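You operate a simulated robot arm through the tools that you are given. There is no shell and no other tool. Be economical: measure what you need, move in short steps, check, and stop when the job is done.

You run a simulated two-armed robot. Do the job below in one go: nothing can be reset, and whatever is moved stays where it is left.

## Task
Pick up the pink flask with one hand, pass it to the other hand and put it on the lower shelf of the steel rack. Put one of the orange blocks from the parts table top on the cabinet side shelf. Take the clamp from the parts table top and leave it on the cream tray there. Put the bag on the parts table top away on the top of the steel rack. Close the table drawer. Open the top right drawer, take the job card on the top of the cream block and put it away in the inside of the top right drawer and shut the drawer again. Open the left drawer. Do these in any order. Set down upright: pink flask.

The check looks at the end state, three seconds after you hand in, the way a careful person would. Anything else that was tipped, shoved, dropped, spilled or broken makes it a failure.

## Robot
Two 6-joint arms with two-finger parallel grippers on one trunk, on a base that drives. Base frame: it is fixed to the floor where the robot stands at the start and does not move with it; the origin is under the middle of the robot, x ahead of it, y to its left, z up. Lengths are in m, angles in rad, forces in N, time in s.
The left shoulder is at the start at [-0.089, 0.177, 0.804], the right one opposite. With the tool pointing down near the work surface each hand reaches from about 0.1 to 0.72 m from the robot's upright axis, wherever it stands, measured 20 degrees to its own side. Places, roughly: bag [4.25, 3, 0.75]; cabinet side shelf (18x30 cm) [2.68, 1.16, 0.96]; clamp [4, 3, 0.75]; inside of the top right drawer [0.7, 0.8, 0.6]; job card [2, 3.5, 1]; left drawer [1.6, 0.8, 0.6]; lower shelf of the steel rack [1.5, 0, 0.4]; orange block (2x4x3 cm) [3.4, 2.8, 0.8]; pink flask (7x7x23 cm) [0.7, -0.1, 1.1]; table drawer [3.9, 3.2, 0.6]; top of the steel rack [0.8, 0, 1]; top right drawer [0.7, 0.8, 0.6]; tray [4.25, 2.75, 0.75]. Payload 1.57 kg a hand.
The TCP of each hand is the grasp point between the finger pads, 0.03 m short of the fingertips. In the tool frame z runs along the fingers and y along their closing line. Largest opening 0.08 m; finger width 0.017, thickness 0.012; the body of the gripper, 0.04 by 0.082 m, starts 0.08 m behind the TCP.
Orientation is that of the tool frame in the base frame, as a unit quaternion [w, x, y, z]. With the fingers straight down and closing along the base's y, the tool's x points along the base's -x, its y along +y and its z along -z.

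## Interface
- The arms move only by the tool drive_tool. It takes "left_series", "right_series" or both (then of equal length, played together; a hand with none holds still); each is a list of rows, each a list of 3 entries, a list of its own where there are three numbers: the shift along the base's x, y, z in units of 50 mm (1.0 is 50 mm), then the turn, a rotation vector about the base's x, y, z in units of 8 degrees (1.0 is 8 degrees), then the finger opening in m, from 0 to 0.08. In form: [[[tx, ty, tz], [rx, ry, rz], grip], ...]. A call has 1 to 20 rows; each row shifts and turns the commanded pose from where the row before left it. A call with a number of a shift or a turn outside -1 to 1 is refused whole. Rows are played at 5 a second. More than 0.05 m and 0.15 rad between two rows, or a gripper value outside its range, and nothing of the call is played. Where a pose cannot be reached the arm comes as near as it can. A force on the tool above 40 N (or 10 N above the force at the start of the call, whichever is more), or a blocked arm, ends the call early, and 0.2 s more pass. Each finger travels about 0.072 m/s and halts on what it meets, pressing with about 42 N; the grip force reading is that of the motor and also rises with nothing between the fingers. The clock runs only during rows and for 0.2 s after the last one: add rows that do not move to give the fingers time. The reply holds the time, the measured pose of the TCP, the force on the tool along the base axes, the opening and the grip force, in the units named above and with some noise, with the torque about the TCP (base axes, N m) and any sound that the robot's microphone picked up, and new pictures: "pictures" is both (left out), scene, wrist or none (wrist: the cameras of the hands that moved).
- Cameras (640 x 400 px; columns grow to the right, rows downward): "scene" is now at [0.0466, -0.0014, 1.5459]; the picture's right is [-0.01, -1.00, 0.00], its down [-0.58, 0.01, -0.81] and it looks along [0.81, -0.01, -0.58] (base axes); focal length 260 px, centre (320, 200). "left" rides on the left gripper at [0.072, 0.007, -0.122] in its tool frame; the picture's right is [-0.09, 1.00, 0.00], its down [-0.84, -0.08, -0.54] and it looks along [-0.54, -0.05, 0.84] (tool axes); focal length 238 px, centre (320, 200). "right" rides on the right gripper at [0.072, -0.007, -0.122] in its tool frame; the picture's right is [0.09, 1.00, 0.00], its down [-0.84, 0.08, -0.54] and it looks along [-0.54, 0.05, 0.84] (tool axes); focal length 238 px, centre (320, 200). There is no depth. A picture from a camera that has moved, and an enlarged one, comes with that camera's place and axes in the base frame and with its lens.
- move_column(by): slides the trunk up (or, below 0, down) by that many m; the arms and the scene camera ride with it, the base frame stays. It gives what a move gives, with no picture.
- steer(legs): drives the robot by 1 to 6 legs, each [ahead, left, turn to the left] in m, m and rad, along the robot's own axes; the way and the turn of a leg run together, so that a leg with both is an arc; at most 1.5 m and 3.142 rad a leg. The arms and the cameras ride along, it lands a little off, and it stops where it bumps. It gives what a move gives, and a new picture of the scene camera.
- head_to(pan, tilt): turns the head with the scene camera to pan (to the left, within 2.496 rad either way) and tilt (down, from -0.506 to 1.204), counted from straight ahead of the robot. It gives what a move gives, and a new picture of the scene camera.
- close_up(camera, box): a new picture of the part [left, top, right, bottom] of that camera's present view, enlarged. It takes no simulated time.
- close_job(): hands the job in; it is judged then, once.

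Go step by step. Nothing tells you exact positions but the pictures and the camera data: compare them with the known pose of the tool, close in by small moves and look again before you grip or let go. The budget is 217 turns and 260 pictures, counting those below and the enlarged ones. Unless the task says otherwise, let go and move clear before handing in, and close with one line.

The tools are called after "Emit:" as a command line: name --argument value ..., lists and objects as JSON in quotes. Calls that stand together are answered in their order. drive_tool: Moves the arms, as the interface text tells. Its arguments: {"type":"object","properties":{"left_series":{"type":"array","items":{"type":"array"}},"right_series":{"type":"array","items":{"type":"array"}},"pictures":{"type":"string","enum":["both","scene","wrist","none"]}},"required":[]} The other tools are called the same way: move_column (by) slides the trunk up or down; steer (legs) drives the base; head_to (pan, tilt) turns the head that bears the scene camera; close_up (camera, box) takes an enlarged picture of a part of a camera's view; close_job () hands the job in.

At the start:

```text
time: 0.0
left_position: [0.2825, 0.0457, 1.3092]
left_ee_rot: [0.0, -0.001, 1.0, -0.001]
left_force: [-0.1, 0.7, -0.3]
left_ft_torque: [-0.02, -0.01, 0.0]
left_finger_gap: 0.0796
left_grip_force: 0.1
right_position: [0.3416, -0.2319, 1.2514]
right_ee_rot: [0.0, 0.0, 1.0, 0.001]
right_force: [-0.5, -0.2, -0.2]
right_ft_torque: [-0.05, -0.01, -0.04]
right_finger_gap: 0.0802
right_grip_force: 0.0
trunk travel left (down, up): [-0.248, 0.08]
robot x, y, heading: [0.0016, 0.0015, 0.001]
head pan, tilt: [-0.014, 0.62]
```

scene: 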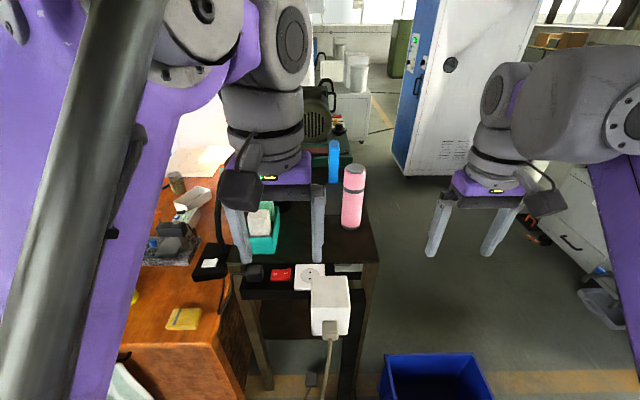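
right: 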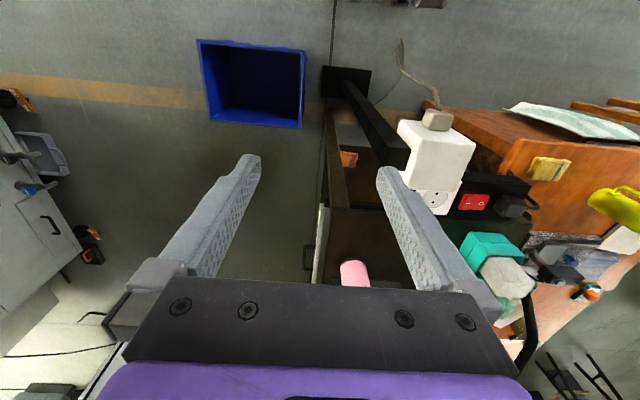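
left: 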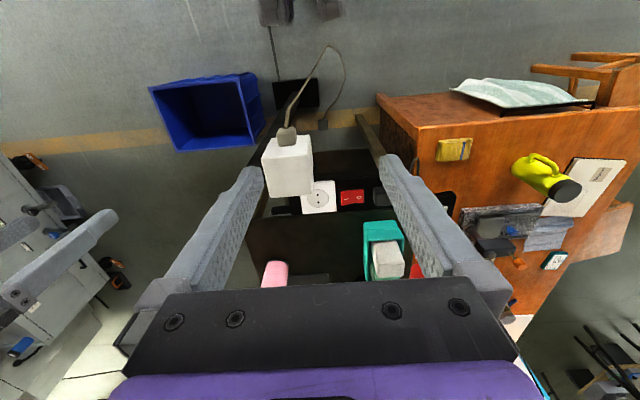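

I see the rack ahead with the pink flask on top, and a wooden desk to the left. First I look around with the head to find the places.

Emit:
head_to --pan 0.0 --tilt 0.3

Emit:
head_to --pan 0.8 --tilt 0.4

Emit:
head_to --pan 0.0 --tilt 0.9

```text
time: 0.8
left_position: [0.2826, 0.0465, 1.3088]
left_ee_rot: [0.0, 0.0, 1.0, 0.001]
left_force: [0.0, -0.1, 0.1]
left_ft_torque: [-0.03, 0.02, -0.04]
left_finger_gap: 0.0802
left_grip_force: 0.1
right_position: [0.3429, -0.2332, 1.2528]
right_ee_rot: [0.0, 0.001, 1.0, 0.0]
right_force: [0.1, 0.9, -0.9]
right_ft_torque: [0.03, 0.0, -0.01]
right_finger_gap: 0.0799
right_grip_force: 0.0
trunk travel left (down, up): [-0.248, 0.08]
robot x, y, heading: [-0.0005, 0.0003, -0.0]
head pan, tilt: [0.0, 0.3]
camera scene: at [0.0523, -0.0001, 1.575], right [0.0, -1.0, 0.0], down [-0.3, 0.0, -0.96], along [0.96, 0.0, -0.3], focal length 260 px, centre (320, 200)
```

scene: 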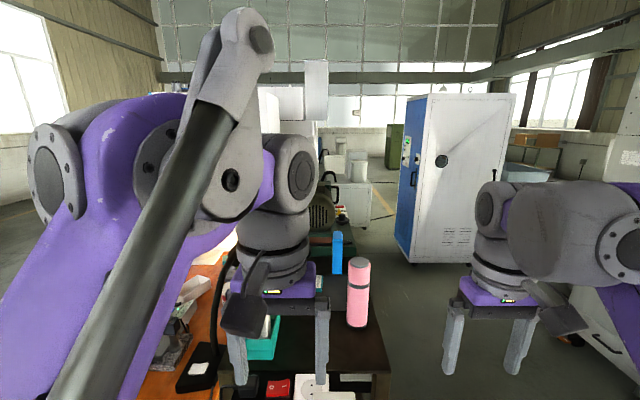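

```text
time: 1.9
left_position: [0.2826, 0.0448, 1.3098]
left_ee_rot: [0.001, 0.0, 1.0, 0.0]
left_force: [0.2, -0.1, -0.1]
left_ft_torque: [-0.01, 0.0, -0.02]
left_finger_gap: 0.0799
left_grip_force: 0.1
right_position: [0.3424, -0.2318, 1.2513]
right_ee_rot: [0.0, 0.001, 1.0, 0.0]
right_force: [-0.4, 0.1, -0.5]
right_ft_torque: [0.0, 0.01, 0.01]
right_finger_gap: 0.0802
right_grip_force: 0.1
trunk travel left (down, up): [-0.248, 0.08]
robot x, y, heading: [-0.0005, 0.0003, -0.004]
head pan, tilt: [0.799, 0.4]
camera scene: at [0.0235, 0.0663, 1.5658], right [0.72, -0.7, 0.0], down [-0.27, -0.28, -0.92], along [0.64, 0.66, -0.39], focal length 260 px, centre (320, 200)
```

scene: 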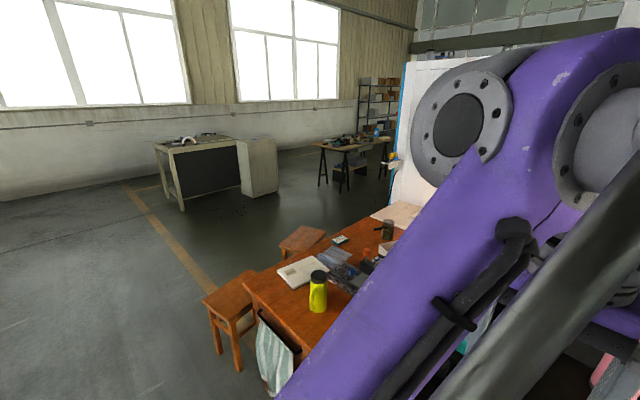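

```text
time: 3.1
left_position: [0.283, 0.0458, 1.309]
left_ee_rot: [0.0, -0.001, 1.0, 0.0]
left_force: [0.4, 0.3, -0.1]
left_ft_torque: [0.01, 0.0, 0.02]
left_finger_gap: 0.0799
left_grip_force: 0.0
right_position: [0.3422, -0.2314, 1.25]
right_ee_rot: [0.0, -0.001, 1.0, 0.0]
right_force: [1.1, 0.1, 0.5]
right_ft_torque: [-0.01, 0.03, -0.01]
right_finger_gap: 0.0799
right_grip_force: 0.1
trunk travel left (down, up): [-0.248, 0.08]
robot x, y, heading: [0.0045, -0.0007, -0.001]
head pan, tilt: [0.0, 0.901]
camera scene: at [0.0344, 0.0, 1.5229], right [0.0, -1.0, 0.0], down [-0.78, 0.0, -0.62], along [0.62, 0.0, -0.78], focal length 260 px, centre (320, 200)
```

scene: 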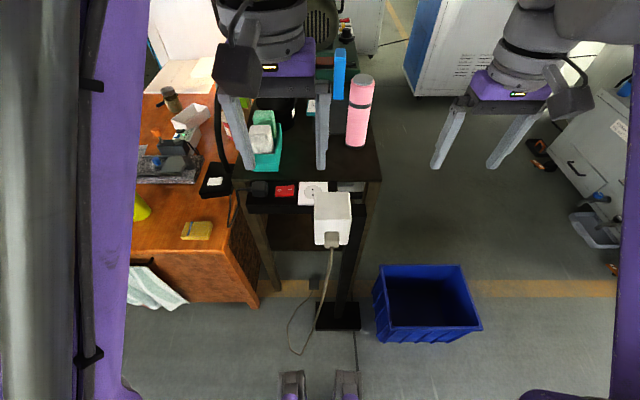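

The flask stands at about (0.67, -0.107) on the rack top. I look to the right and far left before driving.

Emit:
head_to --pan -0.8 --tilt 0.6

Emit:
head_to --pan 1.5 --tilt 0.5

```text
time: 4.2
left_position: [0.2828, 0.0453, 1.3093]
left_ee_rot: [0.0, 0.0, 1.0, 0.0]
left_force: [-0.7, 0.7, -0.9]
left_ft_torque: [-0.01, 0.03, -0.01]
left_finger_gap: 0.0799
left_grip_force: 0.1
right_position: [0.3417, -0.2322, 1.2513]
right_ee_rot: [0.001, 0.0, 1.0, 0.0]
right_force: [0.4, 0.4, 1.2]
right_ft_torque: [-0.03, 0.01, 0.0]
right_finger_gap: 0.08
right_grip_force: 0.0
trunk travel left (down, up): [-0.248, 0.08]
robot x, y, heading: [-0.0004, 0.001, 0.001]
head pan, tilt: [-0.799, 0.6]
camera scene: at [0.0205, -0.0634, 1.5476], right [-0.72, -0.7, 0.0], down [-0.39, 0.4, -0.82], along [0.58, -0.59, -0.57], focal length 260 px, centre (320, 200)
```

scene: 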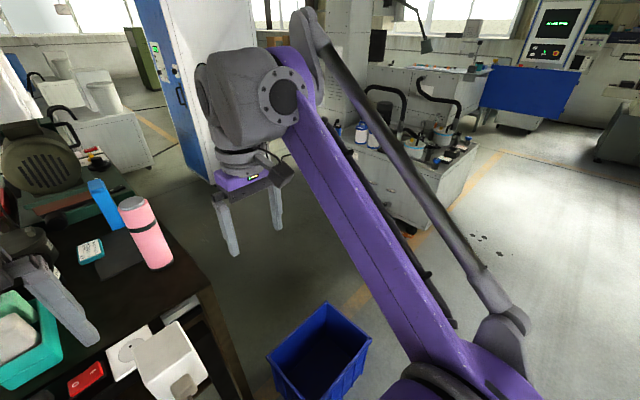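

```text
time: 6.3
left_position: [0.282, 0.0453, 1.3078]
left_ee_rot: [0.0, 0.0, 1.0, 0.0]
left_force: [0.0, 0.2, 0.5]
left_ft_torque: [0.0, -0.02, -0.01]
left_finger_gap: 0.0799
left_grip_force: 0.1
right_position: [0.3423, -0.2331, 1.2516]
right_ee_rot: [0.0, 0.0, 1.0, 0.0]
right_force: [0.7, -0.3, 0.2]
right_ft_torque: [0.0, -0.02, -0.04]
right_finger_gap: 0.0801
right_grip_force: 0.1
trunk travel left (down, up): [-0.248, 0.08]
robot x, y, heading: [-0.0002, -0.0009, -0.001]
head pan, tilt: [1.499, 0.499]
camera scene: at [-0.0346, 0.0907, 1.5567], right [1.0, -0.07, 0.0], down [-0.03, -0.48, -0.88], along [0.06, 0.88, -0.48], focal length 260 px, centre (320, 200)
```

scene: 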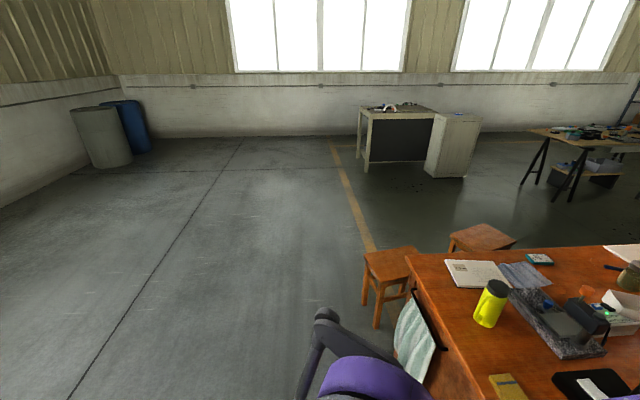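

I back off and slide right to see the rack's side and its lower shelf.

Emit:
steer --legs '[[-0.3, 0, 0], [0, -0.9, 0]]'

Emit:
head_to --pan 0.5 --tilt 0.45

```text
time: 16.2
left_position: [-0.0297, -0.8555, 1.3101]
left_ee_rot: [0.001, 0.009, 1.0, 0.0]
left_force: [0.1, 0.7, 0.0]
left_ft_torque: [0.05, 0.01, 0.01]
left_finger_gap: 0.08
left_grip_force: 0.1
right_position: [0.0251, -1.1351, 1.2515]
right_ee_rot: [0.0, 0.009, 1.0, 0.0]
right_force: [0.3, -1.1, -0.2]
right_ft_torque: [0.0, 0.01, 0.0]
right_finger_gap: 0.08
right_grip_force: 0.1
trunk travel left (down, up): [-0.248, 0.08]
robot x, y, heading: [-0.3135, -0.8961, -0.016]
head pan, tilt: [1.499, 0.499]
camera scene: at [-0.3458, -0.804, 1.5567], right [1.0, -0.09, 0.0], down [-0.04, -0.48, -0.88], along [0.08, 0.87, -0.48], focal length 260 px, centre (320, 200)
```

scene: 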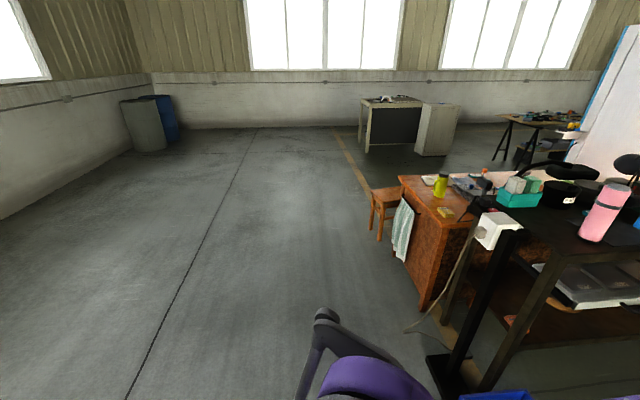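

```text
time: 17.5
left_position: [-0.0287, -0.8552, 1.3092]
left_ee_rot: [0.0, 0.01, 1.0, 0.0]
left_force: [0.0, -0.2, -0.5]
left_ft_torque: [0.04, 0.02, -0.01]
left_finger_gap: 0.0801
left_grip_force: 0.1
right_position: [0.0245, -1.1333, 1.2502]
right_ee_rot: [0.0, 0.01, 1.0, 0.0]
right_force: [-0.6, -1.0, 0.0]
right_ft_torque: [0.01, 0.01, -0.04]
right_finger_gap: 0.0802
right_grip_force: 0.0
trunk travel left (down, up): [-0.248, 0.08]
robot x, y, heading: [-0.3111, -0.8951, -0.024]
head pan, tilt: [0.499, 0.45]
camera scene: at [-0.2725, -0.8521, 1.5612], right [0.46, -0.89, 0.0], down [-0.39, -0.2, -0.9], along [0.8, 0.42, -0.44], focal length 260 px, centre (320, 200)
```

scene: 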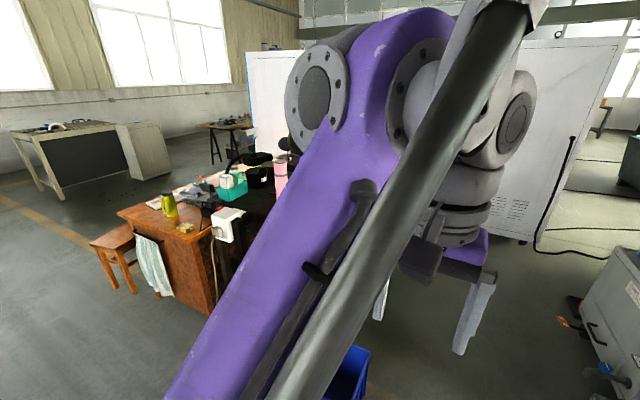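

The left arm blocks the view, so I drive past the bin on its right side and face the rack from its side.

Emit:
steer --legs '[[0, -0.4, 0.02], [1.4, 0, 0], [0, 0, 1.57]]'

Emit:
head_to --pan 0.0 --tilt 0.6

```text
time: 31.9
left_position: [1.016, -1.013, 1.3071]
left_ee_rot: [0.0, 0.715, -0.699, 0.0]
left_force: [-0.3, -0.6, -0.8]
left_ft_torque: [0.02, 0.0, 0.01]
left_finger_gap: 0.08
left_grip_force: 0.1
right_position: [1.2923, -0.9468, 1.2507]
right_ee_rot: [0.0, 0.716, -0.698, 0.0]
right_force: [-0.4, -1.1, 0.7]
right_ft_torque: [-0.02, -0.01, -0.01]
right_finger_gap: 0.0799
right_grip_force: 0.1
trunk travel left (down, up): [-0.248, 0.08]
robot x, y, heading: [1.0666, -1.2951, 1.593]
head pan, tilt: [0.499, 0.45]
camera scene: at [1.0228, -1.2553, 1.5612], right [0.87, 0.5, 0.0], down [0.22, -0.38, -0.9], along [-0.45, 0.78, -0.44], focal length 260 px, centre (320, 200)
```

scene: 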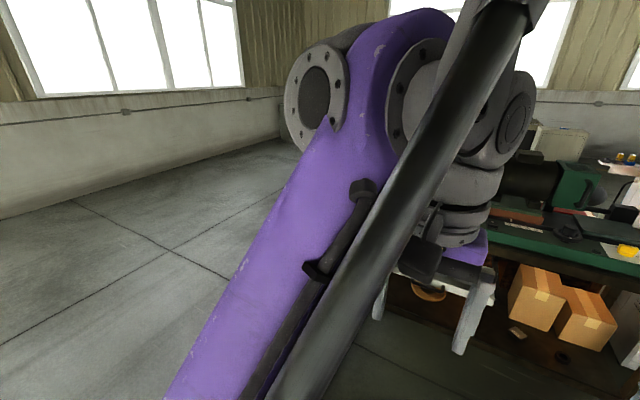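

```text
time: 32.8
left_position: [1.0172, -1.013, 1.3091]
left_ee_rot: [-0.001, 0.715, -0.699, 0.0]
left_force: [0.5, -1.2, -0.1]
left_ft_torque: [-0.02, 0.0, -0.02]
left_finger_gap: 0.08
left_grip_force: 0.2
right_position: [1.2928, -0.9474, 1.2508]
right_ee_rot: [0.0, 0.716, -0.698, -0.001]
right_force: [-1.4, -0.2, 0.2]
right_ft_torque: [-0.01, -0.02, 0.04]
right_finger_gap: 0.0802
right_grip_force: 0.1
trunk travel left (down, up): [-0.248, 0.08]
robot x, y, heading: [1.0666, -1.2938, 1.594]
head pan, tilt: [0.0, 0.6]
camera scene: at [1.0665, -1.2466, 1.5476], right [1.0, 0.03, 0.0], down [0.01, -0.56, -0.83], along [-0.02, 0.82, -0.56], focal length 260 px, centre (320, 200)
```

scene: 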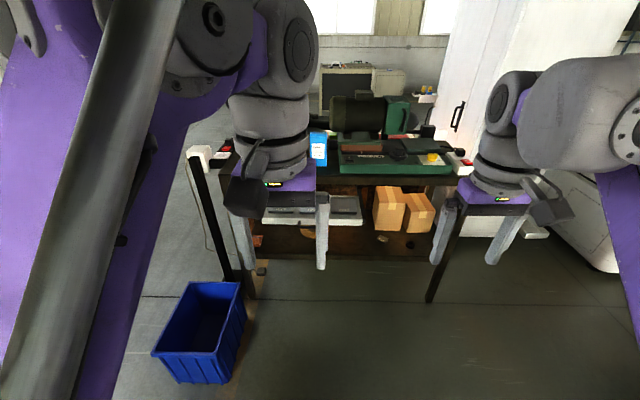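

I now see the lower shelf with boxes. I enlarge it.

Emit:
close_up --camera "scene" --box '[230, 150, 480, 306]'

```text
2.56 times, centred on (355, 228) of scene
camera zoom: at [1.0665, -1.2466, 1.5476], right [1.0, 0.03, 0.0], down [0.01, -0.56, -0.83], along [-0.02, 0.82, -0.56], focal length 665 px, centre (230, 128)
```

zoom: 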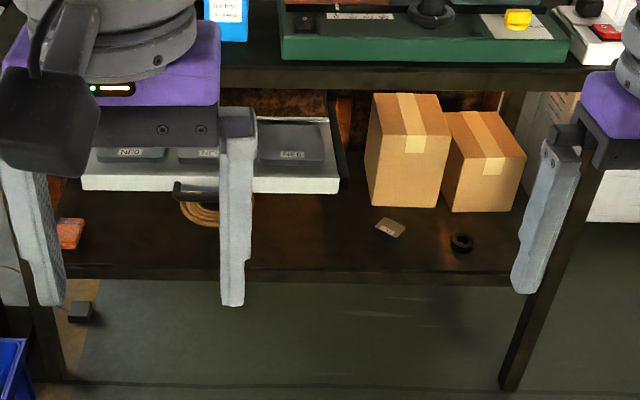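

The shelf has free room at about (1.48, -0.10), in front of the tag. I drive close to take the flask with the left hand from this side.

Emit:
steer --legs '[[0.64, 0.1, -0.02]]'

Emit:
head_to --pan 0.55 --tilt 0.6

```text
time: 36.4
left_position: [0.9124, -0.3837, 1.3091]
left_ee_rot: [0.0, 0.708, -0.706, -0.001]
left_force: [-0.1, -0.4, -0.1]
left_ft_torque: [-0.01, 0.01, -0.02]
left_finger_gap: 0.08
left_grip_force: 0.0
right_position: [1.1892, -0.3222, 1.2511]
right_ee_rot: [0.0, 0.708, -0.706, 0.0]
right_force: [0.6, 0.2, -0.7]
right_ft_torque: [0.02, -0.01, 0.01]
right_finger_gap: 0.0801
right_grip_force: 0.1
trunk travel left (down, up): [-0.248, 0.08]
robot x, y, heading: [0.9594, -0.6649, 1.578]
head pan, tilt: [0.0, 0.6]
camera scene: at [0.9576, -0.6181, 1.5476], right [1.0, 0.0, 0.0], down [0.0, -0.56, -0.83], along [0.0, 0.83, -0.56], focal length 260 px, centre (320, 200)
```

scene: 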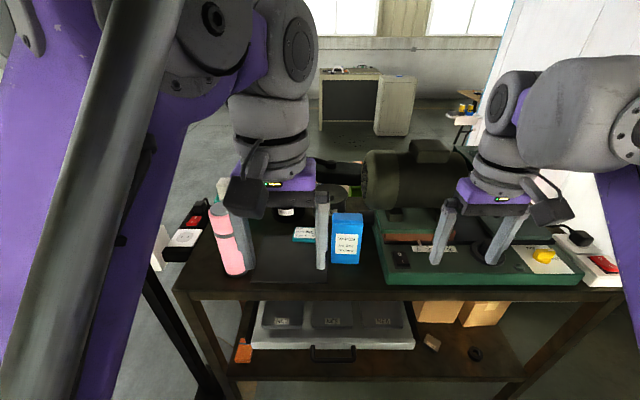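

```text
time: 37.4
left_position: [0.9125, -0.3836, 1.3084]
left_ee_rot: [-0.001, 0.708, -0.706, 0.001]
left_force: [-0.1, -0.1, -0.4]
left_ft_torque: [0.01, 0.01, -0.04]
left_finger_gap: 0.0802
left_grip_force: 0.2
right_position: [1.1898, -0.3218, 1.2505]
right_ee_rot: [0.001, 0.708, -0.706, 0.0]
right_force: [-0.5, 0.1, 0.0]
right_ft_torque: [0.0, -0.01, -0.01]
right_finger_gap: 0.0801
right_grip_force: 0.1
trunk travel left (down, up): [-0.248, 0.08]
robot x, y, heading: [0.9594, -0.6679, 1.571]
head pan, tilt: [0.55, 0.6]
camera scene: at [0.9116, -0.6314, 1.5476], right [0.85, 0.53, 0.0], down [0.3, -0.48, -0.83], along [-0.43, 0.7, -0.56], focal length 260 px, centre (320, 200)
```

scene: 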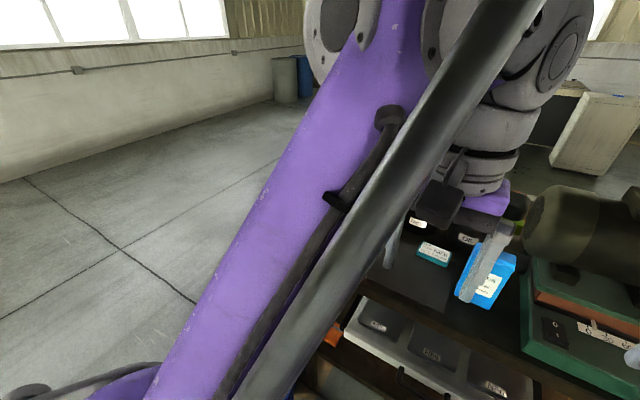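

The flask is at about (0.72, -0.115). I bring the left hand above it, fingers down, and look through its camera.

Emit:
drive_tool --left_series '[[[-0.64, 0.85, 0], [0, 0, 0], 0.08], [[-0.64, 0.85, 0], [0, 0, 0], 0.08], [[-0.64, 0.85, 0], [0, 0, 0], 0.08], [[-0.64, 0.85, 0], [0, 0, 0], 0.08], [[-0.64, 0.85, 0], [0, 0, 0], 0.08], [[-0.64, 0.85, 0], [0, 0, 0], 0.08], [[0, 0, 0], [0, 0, 0], 0.08]]' --pictures "wrist"

Emit:
head_to --pan 0.15 --tilt 0.5

```text
refused: row 1 steps farther than a row can; nothing moved
```

```text
time: 38.2
left_position: [0.912, -0.3842, 1.3098]
left_ee_rot: [-0.001, 0.708, -0.706, 0.0]
left_force: [0.2, 0.5, 0.4]
left_ft_torque: [-0.01, 0.0, 0.03]
left_finger_gap: 0.0801
left_grip_force: 0.0
right_position: [1.1903, -0.3231, 1.2516]
right_ee_rot: [0.0, 0.708, -0.706, -0.001]
right_force: [0.6, -0.2, 0.1]
right_ft_torque: [0.0, -0.02, -0.03]
right_finger_gap: 0.0801
right_grip_force: 0.0
trunk travel left (down, up): [-0.248, 0.08]
robot x, y, heading: [0.9576, -0.6642, 1.575]
head pan, tilt: [0.15, 0.499]
camera scene: at [0.944, -0.6166, 1.5567], right [0.99, 0.15, 0.0], down [0.07, -0.47, -0.88], along [-0.14, 0.87, -0.48], focal length 260 px, centre (320, 200)
```

scene: 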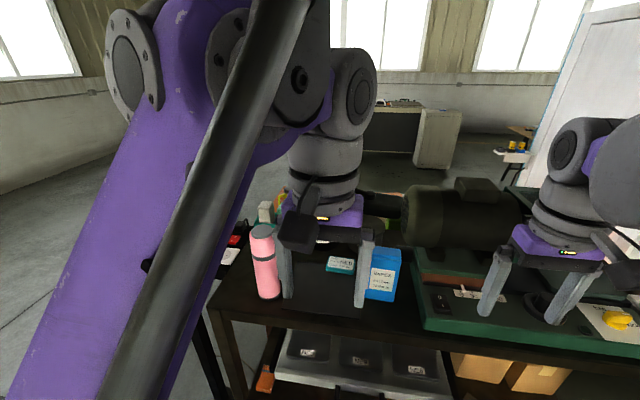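

The step length counts as a vector, so I use smaller rows.

Emit:
drive_tool --left_series '[[[-0.48, 0.62, 0], [0, 0, 0], 0.08], [[-0.48, 0.62, 0], [0, 0, 0], 0.08], [[-0.48, 0.62, 0], [0, 0, 0], 0.08], [[-0.48, 0.62, 0], [0, 0, 0], 0.08], [[-0.48, 0.62, 0], [0, 0, 0], 0.08], [[-0.48, 0.62, 0], [0, 0, 0], 0.08], [[-0.48, 0.62, 0], [0, 0, 0], 0.08], [[-0.48, 0.62, 0], [0, 0, 0], 0.08], [[0, 0, 0], [0, 0, 0], 0.08]]' --pictures "both"

```text
time: 40.2
left_position: [0.7223, -0.2056, 1.2222]
left_ee_rot: [0.0, 0.708, -0.706, 0.001]
left_force: [1.0, -0.5, -0.8]
left_ft_torque: [0.02, 0.03, -0.06]
left_finger_gap: 0.0799
left_grip_force: 0.0
left hand out of reach, approached as far as the arm can: row 2, 3, 4, 5, 6, 7, 8
right_position: [1.1904, -0.3221, 1.2515]
right_ee_rot: [0.0, 0.708, -0.706, 0.0]
right_force: [-0.5, 0.8, -0.1]
right_ft_torque: [-0.01, 0.0, 0.02]
right_finger_gap: 0.0798
right_grip_force: 0.1
trunk travel left (down, up): [-0.248, 0.08]
robot x, y, heading: [0.9554, -0.6678, 1.574]
head pan, tilt: [0.15, 0.499]
camera scene: at [0.9443, -0.6168, 1.5567], right [0.99, 0.15, 0.0], down [0.07, -0.47, -0.88], along [-0.13, 0.87, -0.48], focal length 260 px, centre (320, 200)
camera left: at [0.7155, -0.2768, 1.3438], right [-1.0, 0.09, 0.0], down [0.07, 0.84, 0.54], along [0.05, 0.54, -0.84], focal length 238 px, centre (320, 200)
```

scene: 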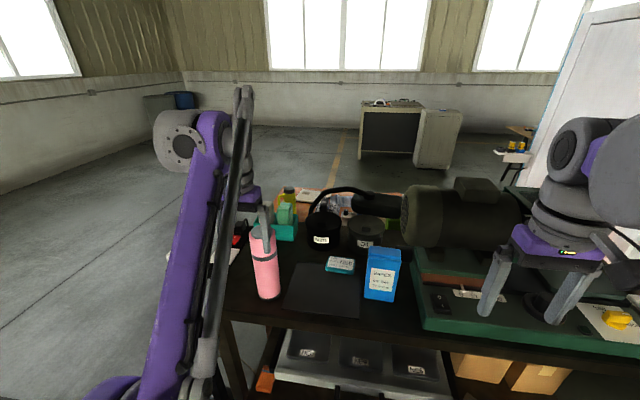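
left: 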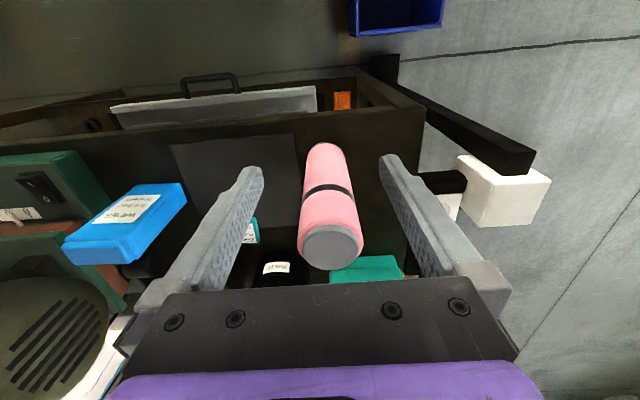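

The arm was at its reach limit, so I raise the trunk and drive 7 cm closer. The flask top is at about (0.721, -0.14).

Emit:
move_column --by 0.08

Emit:
steer --legs '[[0.07, 0, 0]]'

Emit:
drive_tool --left_series '[[[0, 0, 0], [0, 0, 0], 0.08]]' --pictures "wrist"

```text
time: 41.4
left_position: [0.722, -0.2063, 1.3]
left_ee_rot: [0.0, 0.708, -0.706, 0.0]
left_force: [-1.4, -0.4, 0.6]
left_ft_torque: [-0.02, -0.02, 0.0]
left_finger_gap: 0.0802
left_grip_force: 0.0
right_position: [1.1895, -0.3235, 1.3309]
right_ee_rot: [-0.001, 0.709, -0.705, 0.0]
right_force: [0.2, 0.7, -0.5]
right_ft_torque: [0.05, -0.04, -0.01]
right_finger_gap: 0.0805
right_grip_force: 0.2
trunk travel left (down, up): [-0.328, 0.0]
robot x, y, heading: [0.9538, -0.6674, 1.573]
head pan, tilt: [0.15, 0.499]
```

```text
time: 42.4
left_position: [0.7216, -0.139, 1.2996]
left_ee_rot: [0.001, 0.709, -0.705, -0.001]
left_force: [-0.7, 0.8, 0.1]
left_ft_torque: [-0.01, 0.02, -0.01]
left_finger_gap: 0.0802
left_grip_force: 0.0
right_position: [1.1885, -0.2563, 1.3304]
right_ee_rot: [0.001, 0.709, -0.705, 0.0]
right_force: [0.7, -0.4, -0.5]
right_ft_torque: [0.02, -0.02, 0.0]
right_finger_gap: 0.0803
right_grip_force: 0.0
trunk travel left (down, up): [-0.328, 0.0]
robot x, y, heading: [0.9581, -0.5994, 1.578]
head pan, tilt: [0.15, 0.499]
camera scene: at [0.9438, -0.5531, 1.6404], right [0.99, 0.15, 0.0], down [0.07, -0.47, -0.88], along [-0.14, 0.87, -0.48], focal length 260 px, centre (320, 200)
```

scene: 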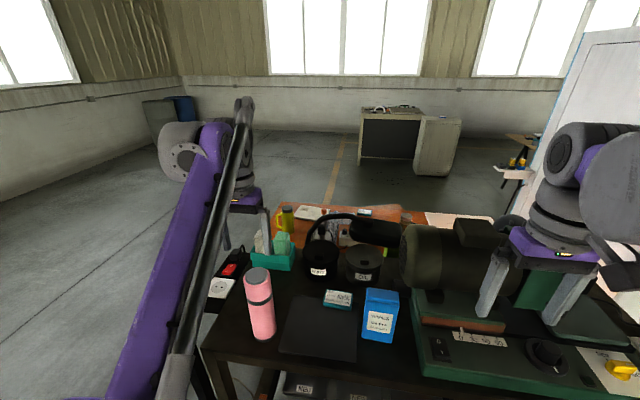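

```text
time: 42.8
left_position: [0.7216, -0.1389, 1.3012]
left_ee_rot: [-0.001, 0.709, -0.705, -0.001]
left_force: [0.8, -0.6, 1.0]
left_ft_torque: [0.07, 0.02, -0.01]
left_finger_gap: 0.08
left_grip_force: 0.1
right_position: [1.1891, -0.2563, 1.3301]
right_ee_rot: [-0.001, 0.709, -0.705, 0.0]
right_force: [-0.6, 0.2, 0.0]
right_ft_torque: [0.01, -0.01, 0.01]
right_finger_gap: 0.08
right_grip_force: 0.0
trunk travel left (down, up): [-0.328, 0.0]
robot x, y, heading: [0.9594, -0.6008, 1.577]
head pan, tilt: [0.15, 0.499]
camera left: at [0.7147, -0.2107, 1.423], right [-1.0, 0.09, 0.0], down [0.07, 0.84, 0.54], along [0.05, 0.54, -0.84], focal length 238 px, centre (320, 200)
```

left: 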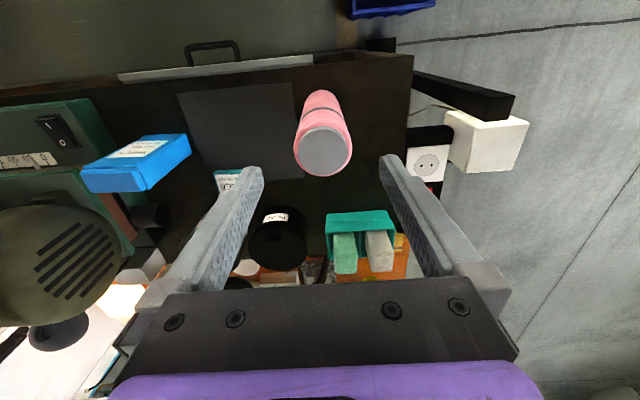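

Triangulating gives the flask top at about (0.721, -0.114, 1.176). I move over it and come down partly to check.

Emit:
drive_tool --left_series '[[[0, 0.5, 0], [0, 0, 0], 0.08], [[0, 0, -0.8], [0, 0, 0], 0.08], [[0, 0, -0.8], [0, 0, 0], 0.08], [[0, 0, 0], [0, 0, 0], 0.08]]' --pictures "wrist"

```text
time: 43.8
left_position: [0.7198, -0.1114, 1.2196]
left_ee_rot: [0.0, 0.71, -0.705, 0.0]
left_force: [-0.1, -0.2, 0.8]
left_ft_torque: [0.05, 0.02, 0.01]
left_finger_gap: 0.0803
left_grip_force: 0.0
right_position: [1.189, -0.2536, 1.3314]
right_ee_rot: [-0.001, 0.709, -0.705, 0.0]
right_force: [-0.8, -0.9, -0.8]
right_ft_torque: [-0.04, 0.02, 0.03]
right_finger_gap: 0.0799
right_grip_force: 0.1
trunk travel left (down, up): [-0.328, 0.0]
robot x, y, heading: [0.962, -0.5959, 1.578]
head pan, tilt: [0.15, 0.499]
camera left: at [0.7137, -0.1828, 1.3419], right [-1.0, 0.09, 0.0], down [0.07, 0.84, 0.54], along [0.05, 0.54, -0.84], focal length 238 px, centre (320, 200)
```

left: 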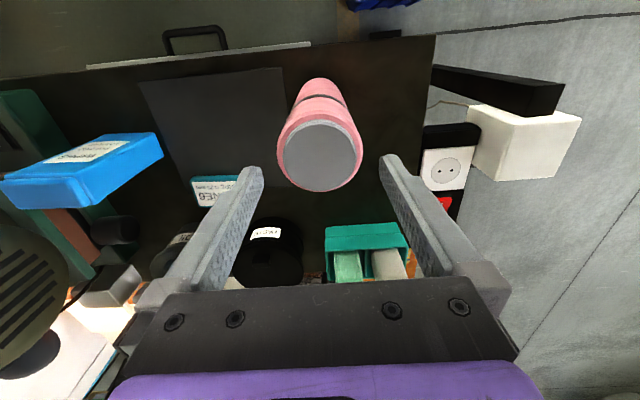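

The hand is centred over the flask. I descend and close.

Emit:
drive_tool --left_series '[[[0, -0.05, -0.8], [0, 0, 0], 0.08], [[0, 0, -0.8], [0, 0, 0], 0.08], [[0, 0, 0], [0, 0, 0], 0.08], [[0, 0, 0], [0, 0, 0], 0.05], [[0, 0, 0], [0, 0, 0], 0.05], [[0, 0, 0], [0, 0, 0], 0.05]]' --pictures "wrist"

```text
time: 45.2
left_position: [0.721, -0.1158, 1.1417]
left_ee_rot: [0.0, 0.709, -0.706, 0.0]
left_force: [-1.4, -0.9, -0.2]
left_ft_torque: [-0.1, 0.08, 0.03]
left_finger_gap: 0.0653
left_grip_force: 42.0
right_position: [1.1895, -0.2547, 1.332]
right_ee_rot: [-0.001, 0.708, -0.706, 0.0]
right_force: [0.1, -1.1, 0.1]
right_ft_torque: [-0.04, -0.01, -0.02]
right_finger_gap: 0.0801
right_grip_force: 0.0
trunk travel left (down, up): [-0.328, 0.0]
robot x, y, heading: [0.9556, -0.5969, 1.579]
head pan, tilt: [0.15, 0.499]
camera left: at [0.7144, -0.1867, 1.2643], right [-1.0, 0.09, 0.0], down [0.07, 0.84, 0.54], along [0.05, 0.54, -0.84], focal length 238 px, centre (320, 200)
```

left: 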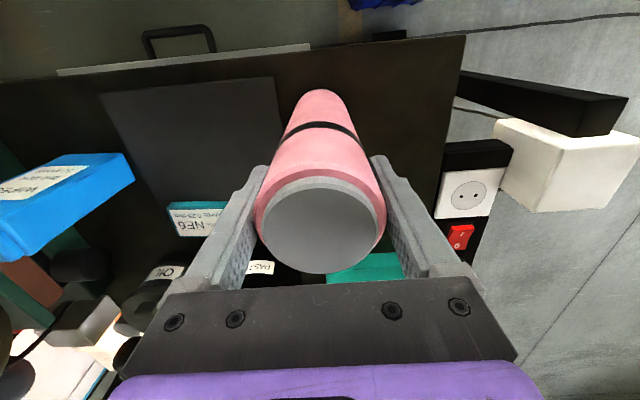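

Gripped. I lift it and check.

Emit:
drive_tool --left_series '[[[0, 0, 0.5], [0, 0, 0], 0.05], [[0, 0, 1], [0, 0, 0], 0.05], [[0, 0, 0], [0, 0, 0], 0.05]]' --pictures "scene"

```text
time: 46.0
left_position: [0.7208, -0.1144, 1.2169]
left_ee_rot: [0.0, 0.709, -0.705, 0.0]
left_force: [0.4, 0.1, -5.0]
left_ft_torque: [-0.02, 0.05, 0.01]
left_finger_gap: 0.0649
left_grip_force: 41.7
right_position: [1.1889, -0.2529, 1.3316]
right_ee_rot: [0.0, 0.709, -0.705, -0.001]
right_force: [0.1, -0.3, 0.1]
right_ft_torque: [-0.01, -0.02, -0.04]
right_finger_gap: 0.08
right_grip_force: 0.1
trunk travel left (down, up): [-0.328, 0.0]
robot x, y, heading: [0.9587, -0.5963, 1.575]
head pan, tilt: [0.15, 0.499]
camera scene: at [0.9434, -0.5504, 1.6407], right [0.99, 0.15, 0.0], down [0.07, -0.47, -0.88], along [-0.14, 0.87, -0.48], focal length 260 px, centre (320, 200)
```

scene: 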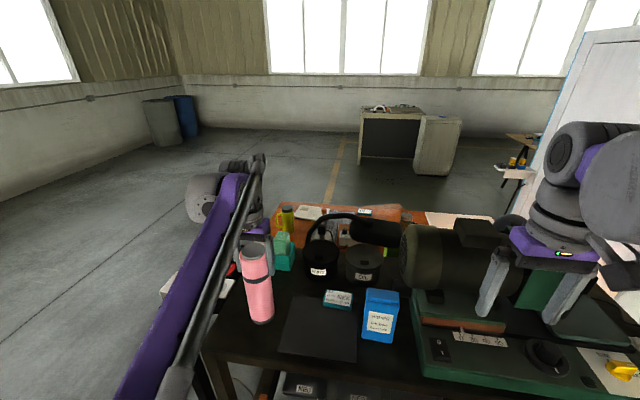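

The flask is held. I back the base off, then bring the flask to the middle and turn the right tool to point ahead.

Emit:
steer --legs '[[-0.4, 0, 0]]'

Emit:
drive_tool --left_series '[[[0.5, 0, -0.3], [0, 0, 0], 0.05], [[0.5, 0, -0.3], [0, 0, 0], 0.05], [[0.5, 0, -0.3], [0, 0, 0], 0.05], [[0.5, 0, -0.3], [0, 0, 0], 0.05], [[0.5, 0, -0.3], [0, 0, 0], 0.05], [[0.5, 0, -0.3], [0, 0, 0], 0.05], [[0.5, 0, -0.3], [0, 0, 0], 0.05], [[0.5, 0, -0.3], [0, 0, 0], 0.05], [[0, 0, 0], [0, 0, 0], 0.05], [[0, 0, 0], [0, 0, 0], 0.05], [[0, 0, 0], [0, 0, 0], 0.05], [[0, 0, 0], [0, 0, 0], 0.05]]' --right_series '[[[0, 0, -0.5], [0.94, 0, 0], 0.08], [[0, 0, -0.5], [0.94, 0, 0], 0.08], [[0, 0, -0.5], [0.94, 0, 0], 0.08], [[0, 0, -0.5], [0.94, 0, 0], 0.08], [[0, 0, -0.5], [0.94, 0, 0], 0.08], [[0, 0, -0.5], [0.94, 0, 0], 0.08], [[0, 0, -0.5], [0.94, 0, 0], 0.08], [[0, 0, -0.5], [0.94, 0, 0], 0.08], [[0, 0, -0.5], [0.94, 0, 0], 0.08], [[0, 0, -0.5], [0.94, 0, 0], 0.08], [[0, 0, -0.5], [0.94, 0, 0], 0.08], [[0, 0, -0.5], [0.94, 0, 0], 0.08]]' --pictures "both"

```text
time: 48.5
left_position: [0.7251, -0.5199, 1.2157]
left_ee_rot: [0.0, -0.706, 0.709, 0.0]
left_force: [0.4, -0.1, -5.4]
left_ft_torque: [-0.02, -0.01, -0.02]
left_finger_gap: 0.0649
left_grip_force: 41.8
right_position: [1.1907, -0.6627, 1.3307]
right_ee_rot: [0.0, -0.705, 0.709, 0.0]
right_force: [-0.5, 0.1, -0.6]
right_ft_torque: [0.02, -0.01, 0.03]
right_finger_gap: 0.0798
right_grip_force: 0.0
trunk travel left (down, up): [-0.328, 0.0]
robot x, y, heading: [0.9616, -1.0055, 1.567]
head pan, tilt: [0.15, 0.499]
camera scene: at [0.9442, -0.958, 1.6409], right [0.99, 0.15, 0.0], down [0.07, -0.47, -0.88], along [-0.13, 0.87, -0.48], focal length 260 px, centre (320, 200)
```

scene: 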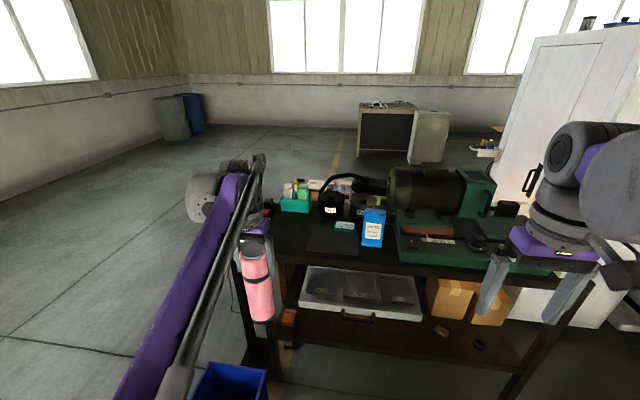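

```text
time: 51.4
left_position: [0.9285, -0.5212, 1.0965]
left_ee_rot: [0.0, -0.706, 0.708, 0.0]
left_force: [-0.2, -0.2, -4.6]
left_ft_torque: [0.0, 0.03, -0.01]
left_finger_gap: 0.0652
left_grip_force: 42.2
right_position: [1.204, -0.6263, 1.0815]
right_ee_rot: [0.501, -0.498, 0.5, 0.501]
right_force: [-0.4, 0.6, -0.6]
right_ft_torque: [-0.02, 0.03, -0.01]
right_finger_gap: 0.08
right_grip_force: 0.1
right hand out of reach, approached as far as the arm can: row 12
trunk travel left (down, up): [-0.328, 0.0]
robot x, y, heading: [0.9581, -1.0066, 1.563]
head pan, tilt: [0.15, 0.499]
stopped in row 12 (right hand): the arm was blocked; the commanded pose is now the measured one
camera scene: at [0.9439, -0.9601, 1.6407], right [0.99, 0.15, 0.0], down [0.07, -0.47, -0.88], along [-0.13, 0.87, -0.48], focal length 260 px, centre (320, 200)
camera right: at [1.2098, -0.7482, 1.0098], right [-1.0, 0.0, -0.09], down [-0.08, -0.54, 0.84], along [-0.05, 0.84, 0.54], focal length 238 px, centre (320, 200)
camera left: at [0.9197, -0.5922, 1.2196], right [-1.0, 0.09, 0.0], down [0.08, 0.84, 0.54], along [0.05, 0.54, -0.84], focal length 238 px, centre (320, 200)
```

scene: 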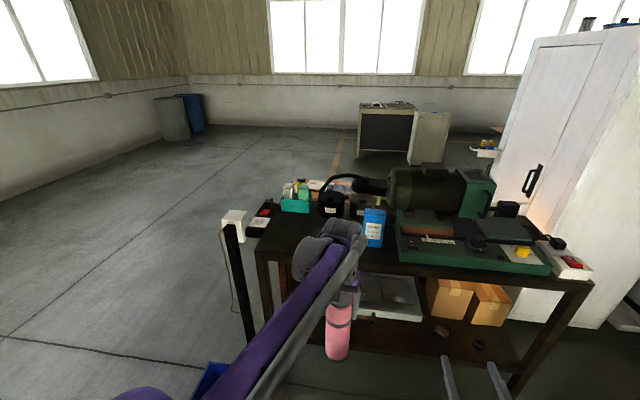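
right: 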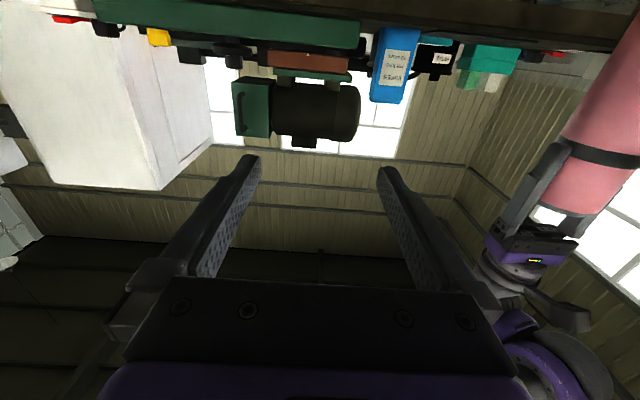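
left: 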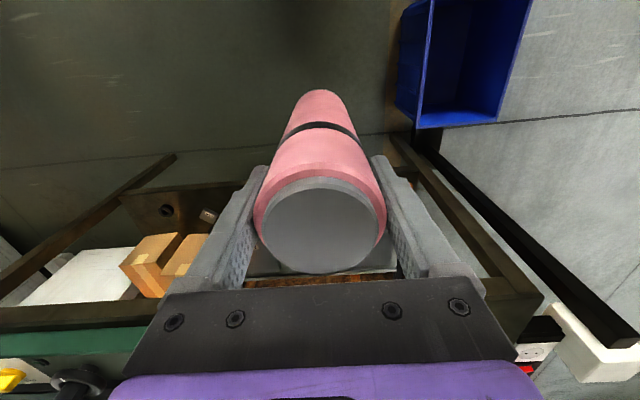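

The right hand points ahead at (1.204, -0.626, 1.08). I raise and move the flask toward it, and slide the right hand behind the flask.

Emit:
drive_tool --left_series '[[[0.5, 0.2, 0.3], [0, 0, 0], 0.05], [[0.5, 0.2, 0.3], [0, 0, 0], 0.05], [[0.5, 0.2, 0.3], [0, 0, 0], 0.05], [[0.5, 0.2, 0.3], [0, 0, 0], 0.05], [[0.5, 0.2, 0.3], [0, 0, 0], 0.05], [[0, 0, 0], [0, 0, 0], 0.05], [[0, 0, 0], [0, 0, 0], 0.05], [[0, 0, 0], [0, 0, 0], 0.05]]' --right_series '[[[0, 0.2, 0], [0, 0, 0], 0.08], [[-0.5, 0, 0], [0, 0, 0], 0.08], [[-0.5, 0, 0], [0, 0, 0], 0.08], [[-0.5, 0, 0], [0, 0, 0], 0.08], [[-0.5, 0, 0], [0, 0, 0], 0.08], [[-0.5, 0, 0], [0, 0, 0], 0.08], [[-0.5, 0, 0], [0, 0, 0], 0.08], [[0, 0, 0], [0, 0, 0], 0.08]]' --pictures "both"

```text
time: 53.1
left_position: [1.052, -0.4697, 1.1718]
left_ee_rot: [0.0, -0.706, 0.708, 0.0]
left_force: [-0.8, -0.2, -4.8]
left_ft_torque: [0.02, 0.02, -0.02]
left_finger_gap: 0.065
left_grip_force: 42.0
right_position: [1.0533, -0.6152, 1.0818]
right_ee_rot: [0.501, -0.498, 0.501, 0.501]
right_force: [0.2, -0.2, 0.9]
right_ft_torque: [-0.02, 0.03, 0.0]
right_finger_gap: 0.0799
right_grip_force: 0.0
right hand out of reach, approached as far as the arm can: row 4, 5
trunk travel left (down, up): [-0.328, 0.0]
robot x, y, heading: [0.9601, -1.0071, 1.564]
head pan, tilt: [0.15, 0.499]
camera scene: at [0.9449, -0.9586, 1.6407], right [0.99, 0.15, 0.0], down [0.07, -0.47, -0.88], along [-0.13, 0.87, -0.48], focal length 260 px, centre (320, 200)
camera right: at [1.0597, -0.7373, 1.0099], right [-1.0, 0.0, -0.09], down [-0.08, -0.54, 0.84], along [-0.05, 0.84, 0.54], focal length 238 px, centre (320, 200)
camera left: at [1.0451, -0.5407, 1.2939], right [-1.0, 0.1, 0.0], down [0.08, 0.84, 0.54], along [0.05, 0.54, -0.84], focal length 238 px, centre (320, 200)
```

scene: 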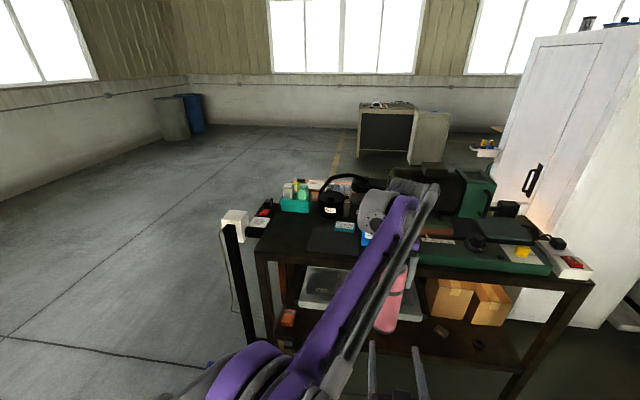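
right: 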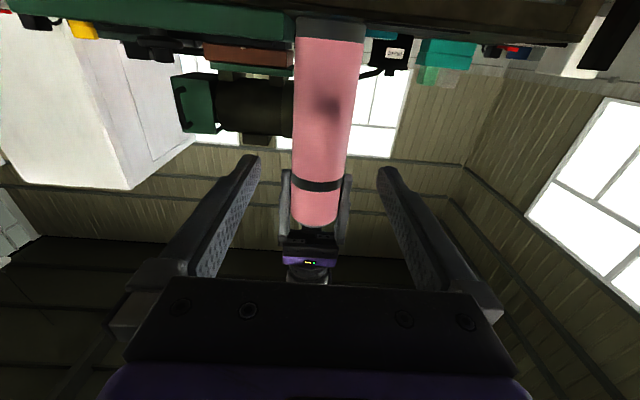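
left: 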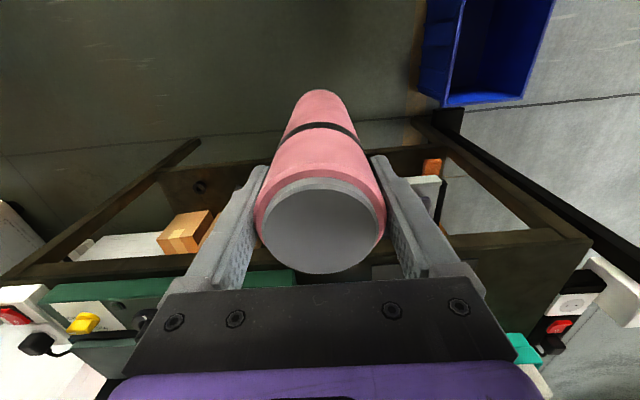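

The flask is lined up in front of the right fingers, with its bottom at z of about 0.99. I advance the right hand around it in two stages and grip.

Emit:
drive_tool --right_series '[[[0, 0.8, 0], [0, 0, 0], 0.08], [[0, 0.8, 0], [0, 0, 0], 0.08], [[0, 0.8, 0], [0, 0, 0], 0.08], [[0, 0.5, 0], [0, 0, 0], 0.08], [[0, 0, 0], [0, 0, 0], 0.08]]' --pictures "wrist"

```text
time: 54.4
left_position: [1.0515, -0.47, 1.1724]
left_ee_rot: [0.0, -0.706, 0.708, 0.0]
left_force: [-0.8, 0.0, -5.4]
left_ft_torque: [0.03, 0.0, 0.0]
left_finger_gap: 0.065
left_grip_force: 42.1
right_position: [1.0558, -0.4708, 1.0803]
right_ee_rot: [0.501, -0.499, 0.501, 0.5]
right_force: [0.5, -0.3, -0.3]
right_ft_torque: [0.04, -0.01, 0.04]
right_finger_gap: 0.0803
right_grip_force: 0.1
trunk travel left (down, up): [-0.328, 0.0]
robot x, y, heading: [0.9574, -1.0042, 1.568]
head pan, tilt: [0.15, 0.499]
camera right: at [1.0608, -0.5926, 1.009], right [-1.0, 0.0, -0.09], down [-0.08, -0.54, 0.84], along [-0.05, 0.84, 0.54], focal length 238 px, centre (320, 200)
```

right: 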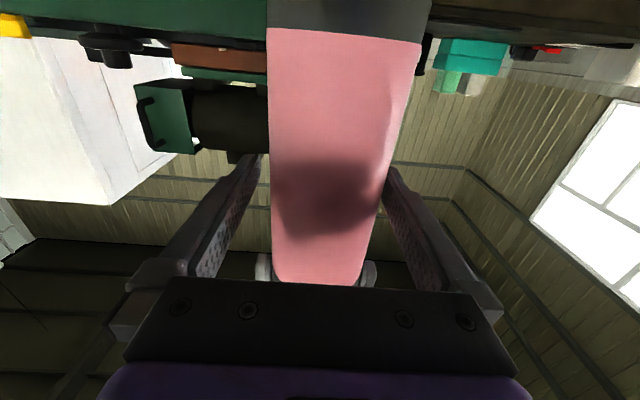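

The fingers straddle the flask. I centre by 4 mm and close the right hand.

Emit:
drive_tool --right_series '[[[-0.08, 0, 0], [0, 0, 0], 0.08], [[0, 0, 0], [0, 0, 0], 0.05], [[0, 0, 0], [0, 0, 0], 0.05], [[0, 0, 0], [0, 0, 0], 0.05]]' --pictures "none"

Emit:
drive_tool --left_series '[[[0, 0, 0], [0, 0, 0], 0.08], [[0, 0, 0], [0, 0, 0], 0.08], [[0, 0, 0], [0, 0, 0], 0.08]]' --right_series '[[[0, 0, 0], [0, 0, 0], 0.05], [[0, 0, 0], [0, 0, 0], 0.05], [[0, 0, 0], [0, 0, 0], 0.05]]' --pictures "wrist"

```text
time: 55.4
left_position: [1.0511, -0.469, 1.1703]
left_ee_rot: [-0.001, -0.706, 0.708, 0.001]
left_force: [-4.9, -1.7, -3.4]
left_ft_torque: [-0.07, 0.71, 0.06]
left_finger_gap: 0.0652
left_grip_force: 41.9
right_position: [1.0504, -0.4711, 1.0809]
right_ee_rot: [0.5, -0.499, 0.5, 0.5]
right_force: [4.6, 0.6, 0.7]
right_ft_torque: [-0.03, -0.24, -0.04]
right_finger_gap: 0.0643
right_grip_force: 41.9
trunk travel left (down, up): [-0.328, 0.0]
robot x, y, heading: [0.9547, -1.0027, 1.564]
head pan, tilt: [0.15, 0.499]
```

```text
time: 56.1
left_position: [1.0528, -0.4702, 1.1712]
left_ee_rot: [0.0, -0.706, 0.708, 0.0]
left_force: [0.6, 0.6, -1.5]
left_ft_torque: [-0.01, -0.02, -0.03]
left_finger_gap: 0.0801
left_grip_force: 0.2
right_position: [1.0504, -0.4722, 1.0809]
right_ee_rot: [0.5, -0.498, 0.5, 0.501]
right_force: [-0.5, 0.3, -0.3]
right_ft_torque: [0.0, 0.0, 0.01]
right_finger_gap: 0.0641
right_grip_force: 41.9
trunk travel left (down, up): [-0.328, 0.0]
robot x, y, heading: [0.9588, -1.0066, 1.565]
head pan, tilt: [0.15, 0.499]
camera right: at [1.0564, -0.5928, 1.009], right [-1.0, 0.0, -0.09], down [-0.08, -0.54, 0.84], along [-0.05, 0.84, 0.54], focal length 238 px, centre (320, 200)
camera left: at [1.0448, -0.5405, 1.2939], right [-1.0, 0.09, 0.0], down [0.08, 0.84, 0.54], along [0.05, 0.54, -0.84], focal length 238 px, centre (320, 200)
```

right: 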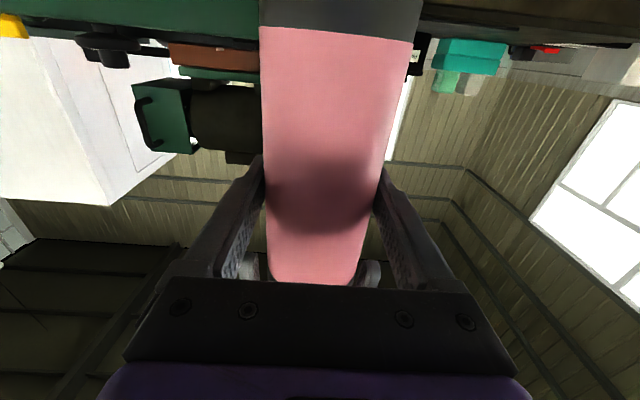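
left: 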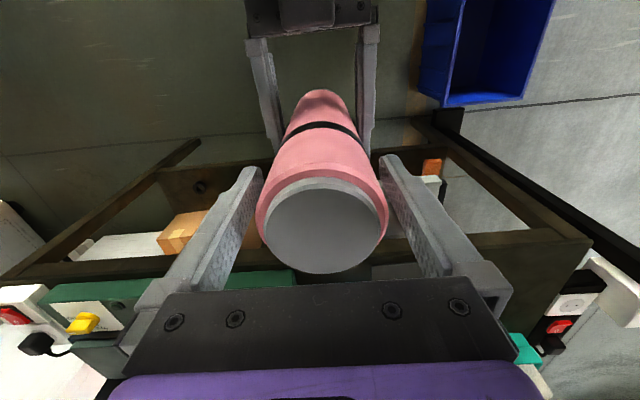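

Right holds it alone. I lift the left hand clear and move it out to the left.

Emit:
drive_tool --left_series '[[[0, 0, 0.6], [0, 0, 0], 0.08], [[0, 0, 0.8], [0, 0, 0], 0.08], [[0, -0.2, 0.8], [0, 0, 0], 0.08], [[-0.8, -0.4, 0], [0, 0, 0], 0.08], [[-0.8, -0.4, 0], [0, 0, 0], 0.08], [[-0.8, -0.4, 0], [0, 0, 0], 0.08], [[-0.8, -0.4, 0], [0, 0, 0], 0.08], [[-0.8, -0.4, 0], [0, 0, 0], 0.08], [[-0.8, 0, 0], [0, 0, 0], 0.08]]' --right_series '[[[0, 0, 0], [0, 0, 0], 0.05], [[0, 0, 0], [0, 0, 0], 0.05], [[0, 0, 0], [0, 0, 0], 0.05], [[0, 0, 0], [0, 0, 0], 0.05], [[0, 0, 0], [0, 0, 0], 0.05], [[0, 0, 0], [0, 0, 0], 0.05], [[0, 0, 0], [0, 0, 0], 0.05], [[0, 0, 0], [0, 0, 0], 0.05], [[0, 0, 0], [0, 0, 0], 0.05]]' --pictures "scene"

```text
time: 58.1
left_position: [0.8055, -0.5927, 1.2654]
left_ee_rot: [-0.001, -0.706, 0.709, -0.001]
left_force: [-0.5, 0.3, 0.1]
left_ft_torque: [-0.05, -0.04, -0.03]
left_finger_gap: 0.08
left_grip_force: 0.0
left hand out of reach, approached as far as the arm can: row 2, 3
right_position: [1.0508, -0.4708, 1.0808]
right_ee_rot: [0.5, -0.5, 0.5, 0.5]
right_force: [0.3, 0.3, 0.3]
right_ft_torque: [-0.01, 0.01, 0.0]
right_finger_gap: 0.0637
right_grip_force: 42.2
trunk travel left (down, up): [-0.328, 0.0]
robot x, y, heading: [0.9612, -1.0049, 1.565]
head pan, tilt: [0.15, 0.499]
camera scene: at [0.9437, -0.9579, 1.6407], right [0.99, 0.15, 0.0], down [0.07, -0.47, -0.88], along [-0.13, 0.87, -0.48], focal length 260 px, centre (320, 200)
```

scene: 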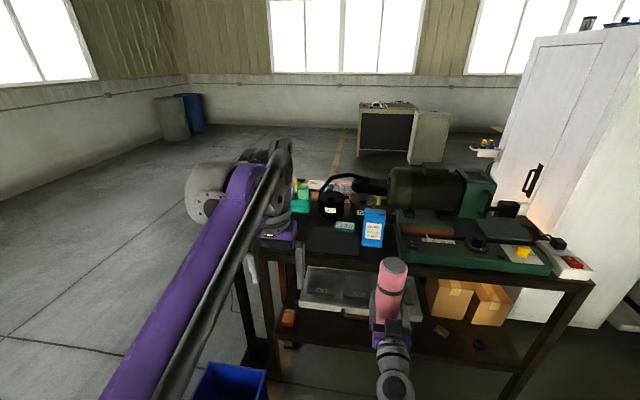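

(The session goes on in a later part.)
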